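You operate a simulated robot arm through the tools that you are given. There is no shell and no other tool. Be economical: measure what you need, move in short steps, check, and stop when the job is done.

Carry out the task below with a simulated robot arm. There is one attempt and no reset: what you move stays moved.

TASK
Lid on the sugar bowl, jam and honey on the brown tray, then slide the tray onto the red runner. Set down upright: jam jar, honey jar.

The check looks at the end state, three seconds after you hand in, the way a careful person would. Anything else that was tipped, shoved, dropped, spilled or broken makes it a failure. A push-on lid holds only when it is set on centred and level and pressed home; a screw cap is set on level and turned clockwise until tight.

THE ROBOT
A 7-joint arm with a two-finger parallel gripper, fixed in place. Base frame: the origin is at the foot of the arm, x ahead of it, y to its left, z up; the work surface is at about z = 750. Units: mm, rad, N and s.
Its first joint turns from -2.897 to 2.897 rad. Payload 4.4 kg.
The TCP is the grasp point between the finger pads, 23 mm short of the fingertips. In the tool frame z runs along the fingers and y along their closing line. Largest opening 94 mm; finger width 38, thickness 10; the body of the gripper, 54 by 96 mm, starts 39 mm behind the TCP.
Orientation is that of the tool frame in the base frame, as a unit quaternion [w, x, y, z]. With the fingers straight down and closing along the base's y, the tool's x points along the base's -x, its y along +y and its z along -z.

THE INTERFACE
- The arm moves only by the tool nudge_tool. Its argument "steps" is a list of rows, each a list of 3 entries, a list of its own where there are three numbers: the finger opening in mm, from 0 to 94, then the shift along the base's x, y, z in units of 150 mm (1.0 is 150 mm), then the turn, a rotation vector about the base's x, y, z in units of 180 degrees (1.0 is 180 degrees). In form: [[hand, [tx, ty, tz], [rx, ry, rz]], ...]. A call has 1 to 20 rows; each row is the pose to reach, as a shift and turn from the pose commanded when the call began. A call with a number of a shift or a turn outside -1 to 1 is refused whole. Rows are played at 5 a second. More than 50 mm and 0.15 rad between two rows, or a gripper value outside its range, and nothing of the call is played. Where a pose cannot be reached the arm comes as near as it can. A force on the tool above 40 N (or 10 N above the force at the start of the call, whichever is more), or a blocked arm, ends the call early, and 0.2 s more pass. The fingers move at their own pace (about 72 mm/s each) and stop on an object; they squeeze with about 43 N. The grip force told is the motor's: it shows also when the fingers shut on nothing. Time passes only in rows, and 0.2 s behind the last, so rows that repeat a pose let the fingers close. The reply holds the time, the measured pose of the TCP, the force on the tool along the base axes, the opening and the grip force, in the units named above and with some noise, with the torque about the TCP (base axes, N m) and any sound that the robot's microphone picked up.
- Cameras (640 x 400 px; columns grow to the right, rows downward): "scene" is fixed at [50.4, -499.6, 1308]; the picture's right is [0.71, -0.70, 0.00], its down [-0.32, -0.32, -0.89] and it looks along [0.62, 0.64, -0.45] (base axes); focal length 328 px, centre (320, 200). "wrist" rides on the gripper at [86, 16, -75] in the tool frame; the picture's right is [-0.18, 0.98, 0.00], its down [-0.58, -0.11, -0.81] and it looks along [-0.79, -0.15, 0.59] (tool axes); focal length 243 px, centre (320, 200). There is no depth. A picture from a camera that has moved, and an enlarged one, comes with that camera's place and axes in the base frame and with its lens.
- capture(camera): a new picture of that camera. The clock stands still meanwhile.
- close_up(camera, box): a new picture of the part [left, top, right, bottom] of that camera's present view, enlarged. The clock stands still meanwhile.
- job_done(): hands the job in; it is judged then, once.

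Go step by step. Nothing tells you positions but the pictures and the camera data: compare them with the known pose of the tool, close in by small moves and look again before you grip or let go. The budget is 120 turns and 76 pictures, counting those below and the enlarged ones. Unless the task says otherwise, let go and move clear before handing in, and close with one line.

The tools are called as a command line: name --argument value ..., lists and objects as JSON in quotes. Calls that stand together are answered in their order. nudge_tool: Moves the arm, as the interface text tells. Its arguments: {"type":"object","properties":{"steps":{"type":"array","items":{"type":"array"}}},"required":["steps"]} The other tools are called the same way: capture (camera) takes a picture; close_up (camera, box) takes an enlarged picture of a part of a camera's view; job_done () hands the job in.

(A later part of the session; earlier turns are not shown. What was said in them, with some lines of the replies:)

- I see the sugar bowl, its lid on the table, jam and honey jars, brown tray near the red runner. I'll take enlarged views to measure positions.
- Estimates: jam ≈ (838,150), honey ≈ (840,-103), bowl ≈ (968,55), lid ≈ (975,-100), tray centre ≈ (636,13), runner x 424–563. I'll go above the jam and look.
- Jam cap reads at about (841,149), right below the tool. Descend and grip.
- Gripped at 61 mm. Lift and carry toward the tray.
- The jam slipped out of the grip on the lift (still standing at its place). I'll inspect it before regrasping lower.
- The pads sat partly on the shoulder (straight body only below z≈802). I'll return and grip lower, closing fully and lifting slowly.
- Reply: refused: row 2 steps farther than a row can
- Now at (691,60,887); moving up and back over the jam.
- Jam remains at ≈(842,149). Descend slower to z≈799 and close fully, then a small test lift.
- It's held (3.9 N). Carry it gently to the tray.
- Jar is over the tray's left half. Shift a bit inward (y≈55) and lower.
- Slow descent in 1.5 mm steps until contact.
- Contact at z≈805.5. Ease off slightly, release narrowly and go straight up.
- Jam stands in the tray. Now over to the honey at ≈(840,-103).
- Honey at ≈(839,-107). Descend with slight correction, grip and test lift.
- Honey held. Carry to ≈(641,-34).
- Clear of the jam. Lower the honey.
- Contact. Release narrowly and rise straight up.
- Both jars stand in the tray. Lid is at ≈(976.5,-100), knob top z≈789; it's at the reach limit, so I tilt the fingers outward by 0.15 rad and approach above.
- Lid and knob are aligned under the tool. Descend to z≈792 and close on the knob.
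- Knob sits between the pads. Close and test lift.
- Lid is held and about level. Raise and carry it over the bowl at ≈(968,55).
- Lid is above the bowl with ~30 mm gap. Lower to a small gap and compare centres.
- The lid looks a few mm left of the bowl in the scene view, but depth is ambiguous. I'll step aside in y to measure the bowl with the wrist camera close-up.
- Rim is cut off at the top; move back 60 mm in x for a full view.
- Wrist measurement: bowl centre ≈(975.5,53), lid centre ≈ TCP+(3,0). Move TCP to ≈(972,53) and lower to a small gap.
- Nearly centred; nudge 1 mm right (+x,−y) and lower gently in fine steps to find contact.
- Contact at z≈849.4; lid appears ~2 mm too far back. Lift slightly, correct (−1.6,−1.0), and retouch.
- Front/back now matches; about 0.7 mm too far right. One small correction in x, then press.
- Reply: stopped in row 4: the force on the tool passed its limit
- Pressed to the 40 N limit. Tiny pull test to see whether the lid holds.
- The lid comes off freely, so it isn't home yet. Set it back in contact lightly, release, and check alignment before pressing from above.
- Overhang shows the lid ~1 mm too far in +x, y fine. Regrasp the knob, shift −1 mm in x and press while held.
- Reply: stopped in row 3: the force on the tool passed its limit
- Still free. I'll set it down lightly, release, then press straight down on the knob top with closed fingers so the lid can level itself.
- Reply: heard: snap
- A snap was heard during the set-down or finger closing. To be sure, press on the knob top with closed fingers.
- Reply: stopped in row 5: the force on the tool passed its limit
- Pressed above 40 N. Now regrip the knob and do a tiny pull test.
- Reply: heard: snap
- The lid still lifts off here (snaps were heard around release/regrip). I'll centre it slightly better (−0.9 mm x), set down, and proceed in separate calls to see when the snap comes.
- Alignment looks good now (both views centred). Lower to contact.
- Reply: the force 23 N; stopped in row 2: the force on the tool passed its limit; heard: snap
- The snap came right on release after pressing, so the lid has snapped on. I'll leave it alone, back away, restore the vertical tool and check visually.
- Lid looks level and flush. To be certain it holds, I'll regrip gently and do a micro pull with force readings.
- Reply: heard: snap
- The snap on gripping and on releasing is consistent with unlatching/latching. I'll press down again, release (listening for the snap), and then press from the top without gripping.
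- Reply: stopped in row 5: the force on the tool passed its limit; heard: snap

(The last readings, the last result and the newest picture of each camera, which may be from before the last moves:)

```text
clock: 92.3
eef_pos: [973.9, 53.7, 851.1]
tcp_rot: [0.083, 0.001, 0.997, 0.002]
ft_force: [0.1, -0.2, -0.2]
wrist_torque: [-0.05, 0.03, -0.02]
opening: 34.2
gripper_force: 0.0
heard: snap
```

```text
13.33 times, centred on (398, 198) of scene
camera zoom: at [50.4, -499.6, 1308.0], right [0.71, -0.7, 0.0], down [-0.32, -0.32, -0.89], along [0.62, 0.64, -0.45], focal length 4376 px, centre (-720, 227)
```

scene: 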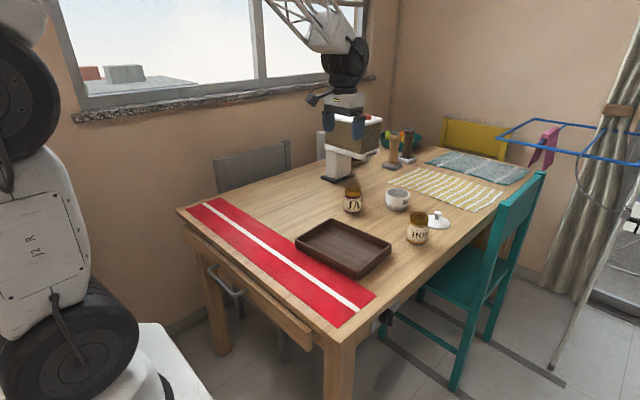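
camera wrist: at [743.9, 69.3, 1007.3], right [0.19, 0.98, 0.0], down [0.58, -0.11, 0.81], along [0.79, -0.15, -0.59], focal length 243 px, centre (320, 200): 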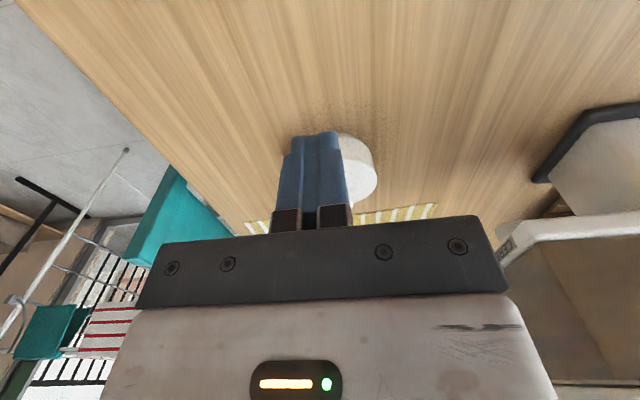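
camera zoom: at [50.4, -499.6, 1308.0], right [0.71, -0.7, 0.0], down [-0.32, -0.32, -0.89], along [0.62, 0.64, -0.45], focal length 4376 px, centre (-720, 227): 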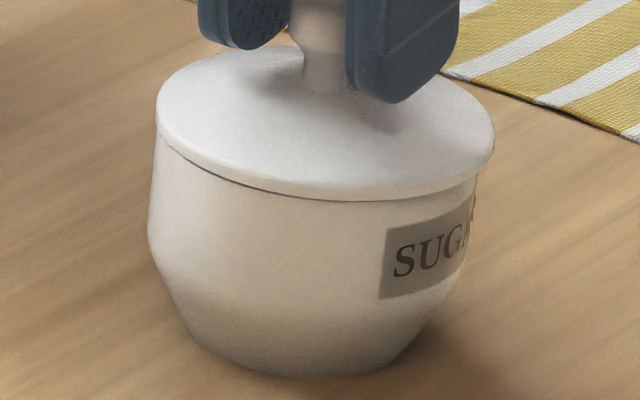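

The lid now looks slightly right/raised again. I'll rise clear and press from the top, watching sound and result.

nudge_tool --steps '[[34, [0, 0, 0.05], [0, 0, 0]], [34, [0, 0, 0.2], [0, 0, 0]], [34, [0, 0, 0.25], [0, 0, 0]], [0, [0, 0, 0.25], [0, 0, 0]], [0, [0, 0, 0.25], [0, 0, 0]]]'

nudge_tool --steps '[[0, [0, 0, -0.05], [0, 0, 0]], [0, [0, 0, -0.09], [0, 0, 0]], [0, [0, 0, -0.105], [0, 0, 0]], [0, [0, 0, -0.112], [0, 0, 0]], [0, [0, 0, -0.119], [0, 0, 0]], [0, [0, 0, -0.126], [0, 0, 0]], [0, [0, 0, -0.133], [0, 0, 0]], [0, [0, 0, -0.14], [0, 0, 0]], [0, [0, 0, -0.147], [0, 0, 0]]]'

nudge_tool --steps '[[0, [0, 0, 0.1], [0, 0, 0]], [0, [-0.1, 0, 0.3], [0, 0, 0]], [0, [-0.3, 0, 0.4], [0, 0, 0]]]'

close_up --camera "scene" --box '[374, 183, 422, 213]'

```text
clock: 93.5
eef_pos: [973.4, 53.3, 890.1]
tcp_rot: [0.082, 0.001, 0.997, 0.001]
ft_force: [-0.1, 0.2, -1.6]
wrist_torque: [0.02, -0.01, 0.02]
opening: 0.2
gripper_force: 42.1
```

```text
clock: 95.2
eef_pos: [973.5, 52.7, 872.3]
tcp_rot: [0.085, 0.001, 0.996, 0.0]
ft_force: [-3.3, -0.7, 8.2]
wrist_torque: [0.03, 0.14, -0.01]
opening: 0.0
gripper_force: 42.1
stopped in row 8: the force on the tool passed its limit (the readings are from after the stop); the commanded pose is now the measured one
```

```text
clock: 96.0
eef_pos: [927.2, 52.9, 929.3]
tcp_rot: [0.085, 0.001, 0.996, 0.001]
ft_force: [0.3, 0.6, -0.9]
wrist_torque: [0.02, 0.02, 0.0]
opening: 0.0
gripper_force: 42.1
```

```text
13.33 times, centred on (398, 198) of scene
camera zoom: at [50.4, -499.6, 1308.0], right [0.71, -0.7, 0.0], down [-0.32, -0.32, -0.89], along [0.62, 0.64, -0.45], focal length 4376 px, centre (-720, 227)
```

zoom: 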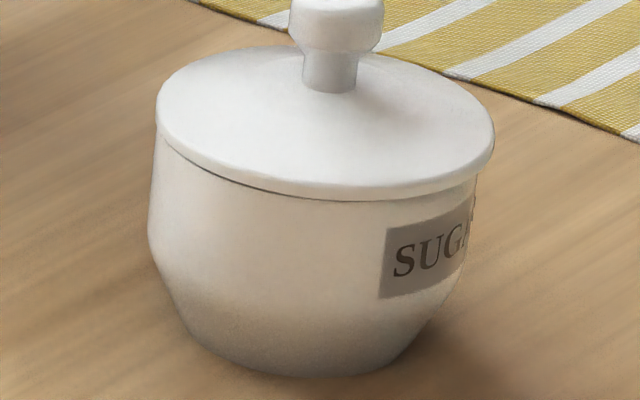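

Pattern: after each loaded release it latches (snap), gripping unlatches. It's now latched but ~2 mm off in +x from press drift. I'll redo once more: grip, recentre −2 mm in x, light press, release.

nudge_tool --steps '[[34, [0.15, 0, 0], [0, 0.003, 0]], [34, [0.3, 0, 0], [0, 0.006, 0]], [34, [0.3, 0, -0.2], [0, 0.006, 0]], [34, [0.3, 0, -0.4], [0, 0.006, 0]], [34, [0.3, 0, -0.5], [0, 0.006, 0]], [34, [0.3, 0, -0.525], [0, 0.006, 0]], [34, [0.3, 0, -0.525], [0, 0.006, 0]]]'

nudge_tool --steps '[[28, [0, 0, 0], [0, 0, 0]], [22, [0, 0, 0], [0, 0, 0]], [0, [0, 0, 0], [0, 0, 0]], [0, [0, 0, 0], [0, 0, 0]], [0, [0, 0, 0.01], [0, 0, 0]], [0, [0, 0, 0.02], [0, 0, 0]], [0, [-0.013, 0.002, 0.02], [0, 0, 0]], [0, [-0.013, 0.002, 0.02], [0, 0, 0]]]'

close_up --camera "scene" --box '[374, 183, 422, 213]'

```text
clock: 97.6
eef_pos: [974.0, 53.0, 853.0]
tcp_rot: [0.075, 0.001, 0.997, 0.001]
ft_force: [-0.4, 0.0, -0.3]
wrist_torque: [0.0, 0.02, -0.02]
opening: 34.1
gripper_force: 0.0
```

```text
clock: 99.4
eef_pos: [970.7, 53.3, 855.8]
tcp_rot: [0.074, 0.0, 0.997, 0.0]
ft_force: [-0.1, -0.3, 0.2]
wrist_torque: [0.0, 0.02, 0.02]
opening: 20.1
gripper_force: 43.6
heard: snap
```

```text
13.33 times, centred on (398, 198) of scene
camera zoom: at [50.4, -499.6, 1308.0], right [0.71, -0.7, 0.0], down [-0.32, -0.32, -0.89], along [0.62, 0.64, -0.45], focal length 4376 px, centre (-720, 227)
```

zoom: 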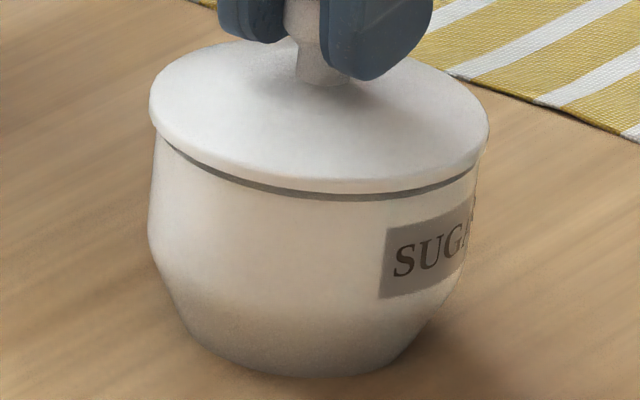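

nudge_tool --steps '[[0, [-0.003, -0.002, 0], [0, 0, 0]], [0, [-0.003, -0.002, -0.01], [0, 0, 0]], [0, [-0.003, -0.002, -0.016], [0, 0, 0]], [0, [-0.003, -0.002, -0.02], [0, 0, 0]], [0, [-0.003, -0.002, -0.024], [0, 0, 0]], [0, [-0.003, -0.002, -0.024], [0, 0, 0]]]'

```text
clock: 100.8
eef_pos: [971.6, 53.8, 853.5]
tcp_rot: [0.076, 0.0, 0.997, 0.001]
ft_force: [-2.5, 0.1, 8.1]
wrist_torque: [-0.18, 0.19, -0.02]
opening: 19.8
gripper_force: 43.0
```

nudge_tool --steps '[[0, [0, 0, -0.005], [0, 0, 0]], [0, [0, 0, -0.009], [0, 0, 0]], [0, [0, 0, -0.009], [0, 0, 0]]]'

close_up --camera "scene" --box '[374, 183, 422, 213]'

```text
clock: 101.6
eef_pos: [971.3, 52.0, 852.7]
tcp_rot: [0.077, 0.001, 0.997, 0.001]
ft_force: [-5.2, 7.4, 29.7]
wrist_torque: [0.06, 0.26, 0.0]
opening: 20.1
gripper_force: 43.2
```

```text
13.33 times, centred on (398, 198) of scene
camera zoom: at [50.4, -499.6, 1308.0], right [0.71, -0.7, 0.0], down [-0.32, -0.32, -0.89], along [0.62, 0.64, -0.45], focal length 4376 px, centre (-720, 227)
```

zoom: 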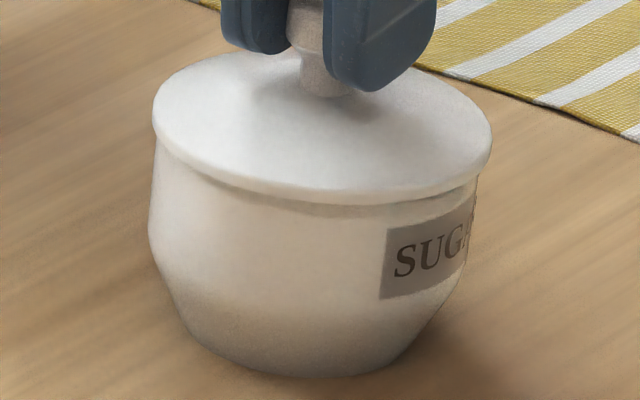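

nudge_tool --steps '[[24, [0, 0, 0], [0, 0, 0]], [34, [0, 0, 0], [0, 0, 0]], [34, [0, 0, 0], [0, 0, 0]], [34, [0, 0, 0.05], [0, 0, 0]], [34, [0, 0, 0.2], [0, 0, 0]], [34, [-0.2, 0, 0.4], [0, 0, 0]], [34, [-0.4, 0, 0.4], [0, 0, 0]], [0, [-0.6, 0, 0.4], [0, 0, 0]]]'

close_up --camera "scene" --box '[374, 183, 422, 213]'

```text
clock: 103.4
eef_pos: [881.8, 52.4, 910.7]
tcp_rot: [0.076, 0.001, 0.997, 0.001]
ft_force: [-0.7, -0.6, 0.9]
wrist_torque: [0.01, 0.02, -0.01]
opening: 0.3
gripper_force: 23.7
heard: snap
```

```text
13.33 times, centred on (398, 198) of scene
camera zoom: at [50.4, -499.6, 1308.0], right [0.71, -0.7, 0.0], down [-0.32, -0.32, -0.89], along [0.62, 0.64, -0.45], focal length 4376 px, centre (-720, 227)
```

zoom: 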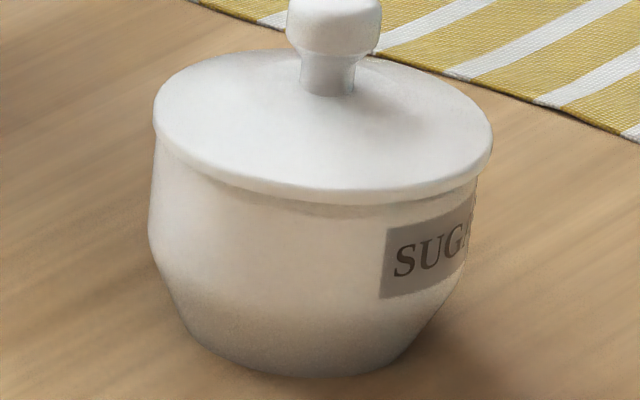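

Snapped on, flush and near centre. Now the tray: tilt the tool back (camera clear of jars), open fingers wide, and go behind the tray's far edge.

nudge_tool --steps '[[40, [-0.12, -0.05, 0.05], [0, 0.029, 0]], [80, [-0.24, -0.1, 0.05], [0, 0.058, 0]], [94, [-0.36, -0.15, 0.0], [0, 0.087, 0]], [94, [-0.5, -0.2, -0.07], [0, 0.116, 0]], [94, [-0.62, -0.249, -0.138], [0, 0.144, 0]], [94, [-0.62, -0.249, -0.138], [0, 0.144, 0]]]'

nudge_tool --steps '[[94, [0, 0, -0.2], [0, 0, 0]], [94, [0, 0, -0.4], [0, 0, 0]], [94, [0, 0, -0.6], [0, 0, 0]], [94, [0, 0, -0.7], [0, 0, 0]], [94, [0, 0, -0.73], [0, 0, 0]], [94, [0, 0, -0.73], [0, 0, 0]]]'

close_up --camera "scene" --box '[250, 150, 442, 270]'

```text
clock: 104.8
eef_pos: [787.5, 16.3, 889.4]
tcp_rot: [-0.151, 0.001, 0.989, 0.001]
ft_force: [-0.2, -0.3, -0.9]
wrist_torque: [0.03, 0.01, 0.02]
opening: 93.8
gripper_force: 0.1
```

```text
clock: 106.2
eef_pos: [787.8, 14.5, 779.9]
tcp_rot: [-0.15, 0.001, 0.989, 0.0]
ft_force: [0.7, 0.0, -0.6]
wrist_torque: [-0.01, 0.01, -0.01]
opening: 93.9
gripper_force: 0.1
```

```text
3.33 times, centred on (346, 210) of scene
camera zoom: at [50.4, -499.6, 1308.0], right [0.71, -0.7, 0.0], down [-0.32, -0.32, -0.89], along [0.62, 0.64, -0.45], focal length 1094 px, centre (233, 167)
```

zoom: 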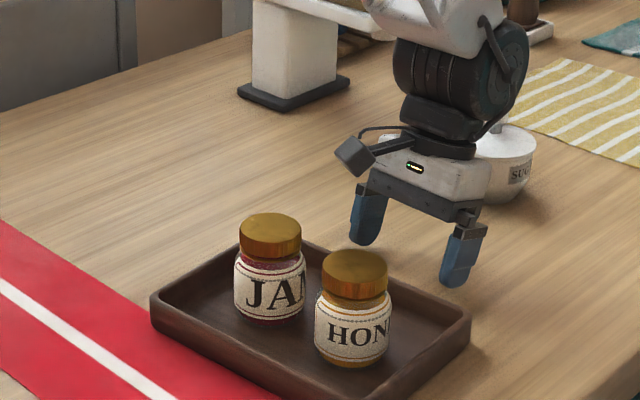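

In position behind the tray. Push slowly in −x.

nudge_tool --steps '[[94, [-0.1, 0, 0], [0, 0, 0]], [94, [-0.2, 0, 0], [0, 0, 0]], [94, [-0.26, 0, 0], [0, 0, 0]], [94, [-0.3, 0, 0], [0, 0, 0]], [94, [-0.34, 0, 0], [0, 0, 0]], [94, [-0.38, 0, 0], [0, 0, 0]], [94, [-0.42, 0, 0], [0, 0, 0]], [94, [-0.46, 0, 0], [0, 0, 0]], [94, [-0.5, 0, 0], [0, 0, 0]], [94, [-0.54, 0, 0], [0, 0, 0]], [94, [-0.58, 0, 0], [0, 0, 0]], [94, [-0.62, 0, 0], [0, 0, 0]], [94, [-0.66, 0, 0], [0, 0, 0]], [94, [-0.7, 0, 0], [0, 0, 0]]]'

close_up --camera "scene" --box '[200, 170, 440, 320]'

```text
clock: 109.2
eef_pos: [683.6, 14.1, 779.9]
tcp_rot: [-0.151, 0.001, 0.989, 0.001]
ft_force: [3.8, -1.1, -0.6]
wrist_torque: [0.0, -0.1, 0.03]
opening: 93.7
gripper_force: 0.1
```

```text
2.67 times, centred on (320, 245) of scene
camera zoom: at [50.4, -499.6, 1308.0], right [0.71, -0.7, 0.0], down [-0.32, -0.32, -0.89], along [0.62, 0.64, -0.45], focal length 875 px, centre (320, 80)
```

zoom: 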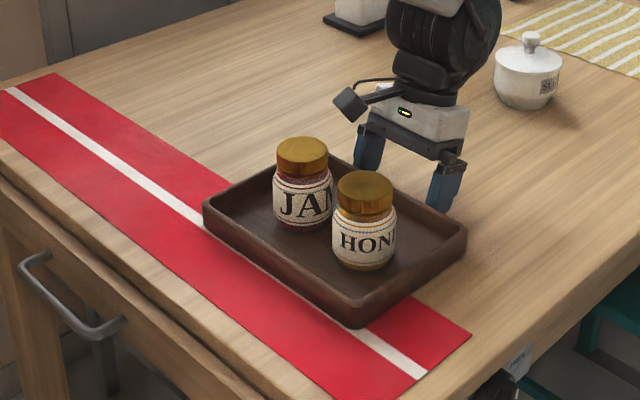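

Tray slides well and straight; near edge at x≈496. Push 79 mm more to centre it on the runner.

nudge_tool --steps '[[94, [-0.03, 0, 0], [0, 0, 0]], [94, [-0.07, 0, 0], [0, 0, 0]], [94, [-0.11, 0, 0], [0, 0, 0]], [94, [-0.15, 0, 0], [0, 0, 0]], [94, [-0.19, 0, 0], [0, 0, 0]], [94, [-0.23, 0, 0], [0, 0, 0]], [94, [-0.27, 0, 0], [0, 0, 0]], [94, [-0.31, 0, 0], [0, 0, 0]], [94, [-0.35, 0, 0], [0, 0, 0]], [94, [-0.39, 0, 0], [0, 0, 0]], [94, [-0.43, 0, 0], [0, 0, 0]], [94, [-0.47, 0, 0], [0, 0, 0]], [94, [-0.5, 0, 0], [0, 0, 0]], [94, [-0.51, 0, 0], [0, 0, 0]]]'

close_up --camera "scene" --box '[160, 180, 416, 340]'

```text
clock: 112.2
eef_pos: [606.5, 15.5, 780.9]
tcp_rot: [-0.15, 0.0, 0.989, 0.0]
ft_force: [4.3, 0.6, -0.4]
wrist_torque: [0.03, -0.1, -0.05]
opening: 94.0
gripper_force: 0.0
```

```text
2.50 times, centred on (288, 260) of scene
camera zoom: at [50.4, -499.6, 1308.0], right [0.71, -0.7, 0.0], down [-0.32, -0.32, -0.89], along [0.62, 0.64, -0.45], focal length 821 px, centre (400, 50)
```

zoom: 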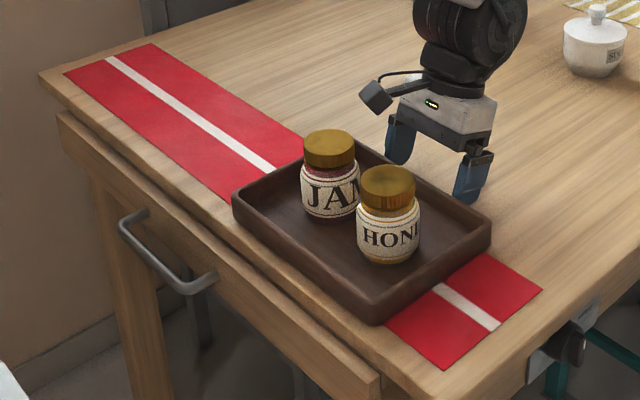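

Tray is on the runner, centre ≈ 499 (runner centre ≈ 494). A last 4 mm push, then back off and rise clear.

nudge_tool --steps '[[94, [-0.015, 0, 0], [0, 0, 0]], [94, [-0.03, 0, 0], [0, 0, 0]], [94, [-0.03, 0, 0], [0, 0, 0]], [94, [0.1, 0, 0], [0, 0, 0]], [94, [0.3, 0, 0], [0, 0, 0]], [94, [0.5, 0, 0.1], [0, 0, 0]], [94, [0.5, 0, 0.4], [0, 0, 0]], [94, [0.5, 0, 0.7], [0, 0, 0]], [94, [0.5, 0, 1.0], [0, 0, 0]], [94, [0.5, 0, 1.0], [0, 0, 0]]]'

capture --camera "scene"

close_up --camera "scene" --box '[374, 183, 422, 213]'

```text
clock: 114.4
eef_pos: [682.4, 15.4, 930.3]
tcp_rot: [-0.15, 0.001, 0.989, 0.0]
ft_force: [0.6, -0.1, -0.1]
wrist_torque: [0.0, -0.01, -0.01]
opening: 93.8
gripper_force: 0.0
```

```text
3 pictures are left
```

scene: 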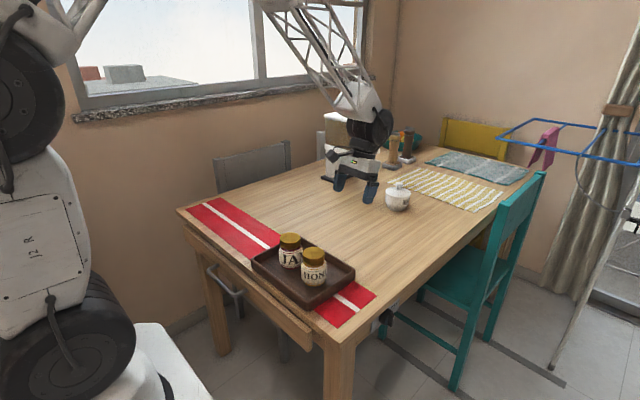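

```text
13.33 times, centred on (398, 198) of scene
camera zoom: at [50.4, -499.6, 1308.0], right [0.71, -0.7, 0.0], down [-0.32, -0.32, -0.89], along [0.62, 0.64, -0.45], focal length 4376 px, centre (-720, 227)
```

zoom: 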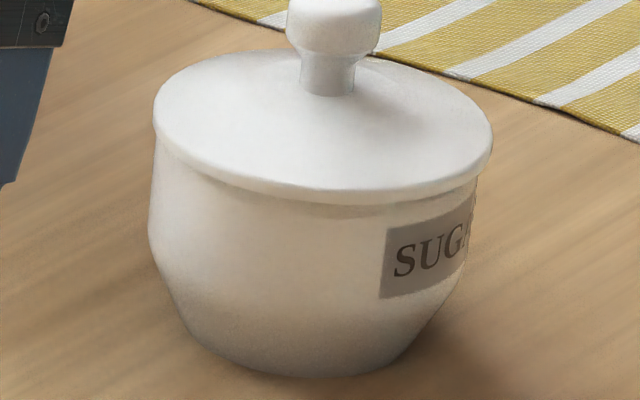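

The lid is seated on the sugar bowl, both jars stand upright in the tray, the tray is on the runner, and the arm is clear. I'm handing in.

job_done

```text
The job is handed in.
```

I finished and handed in the job, but I couldn't confirm that the lid is held. It snapped when I last released it and looks flush and about centred (within roughly 1 mm). Earlier seatings also snapped, but the lid lifted freely once I gripped it again, so I did not test the last one. The jam and honey stand upright on the brown tray. The tray is on the red runner, overhanging slightly on both sides because it is wider than the runner.
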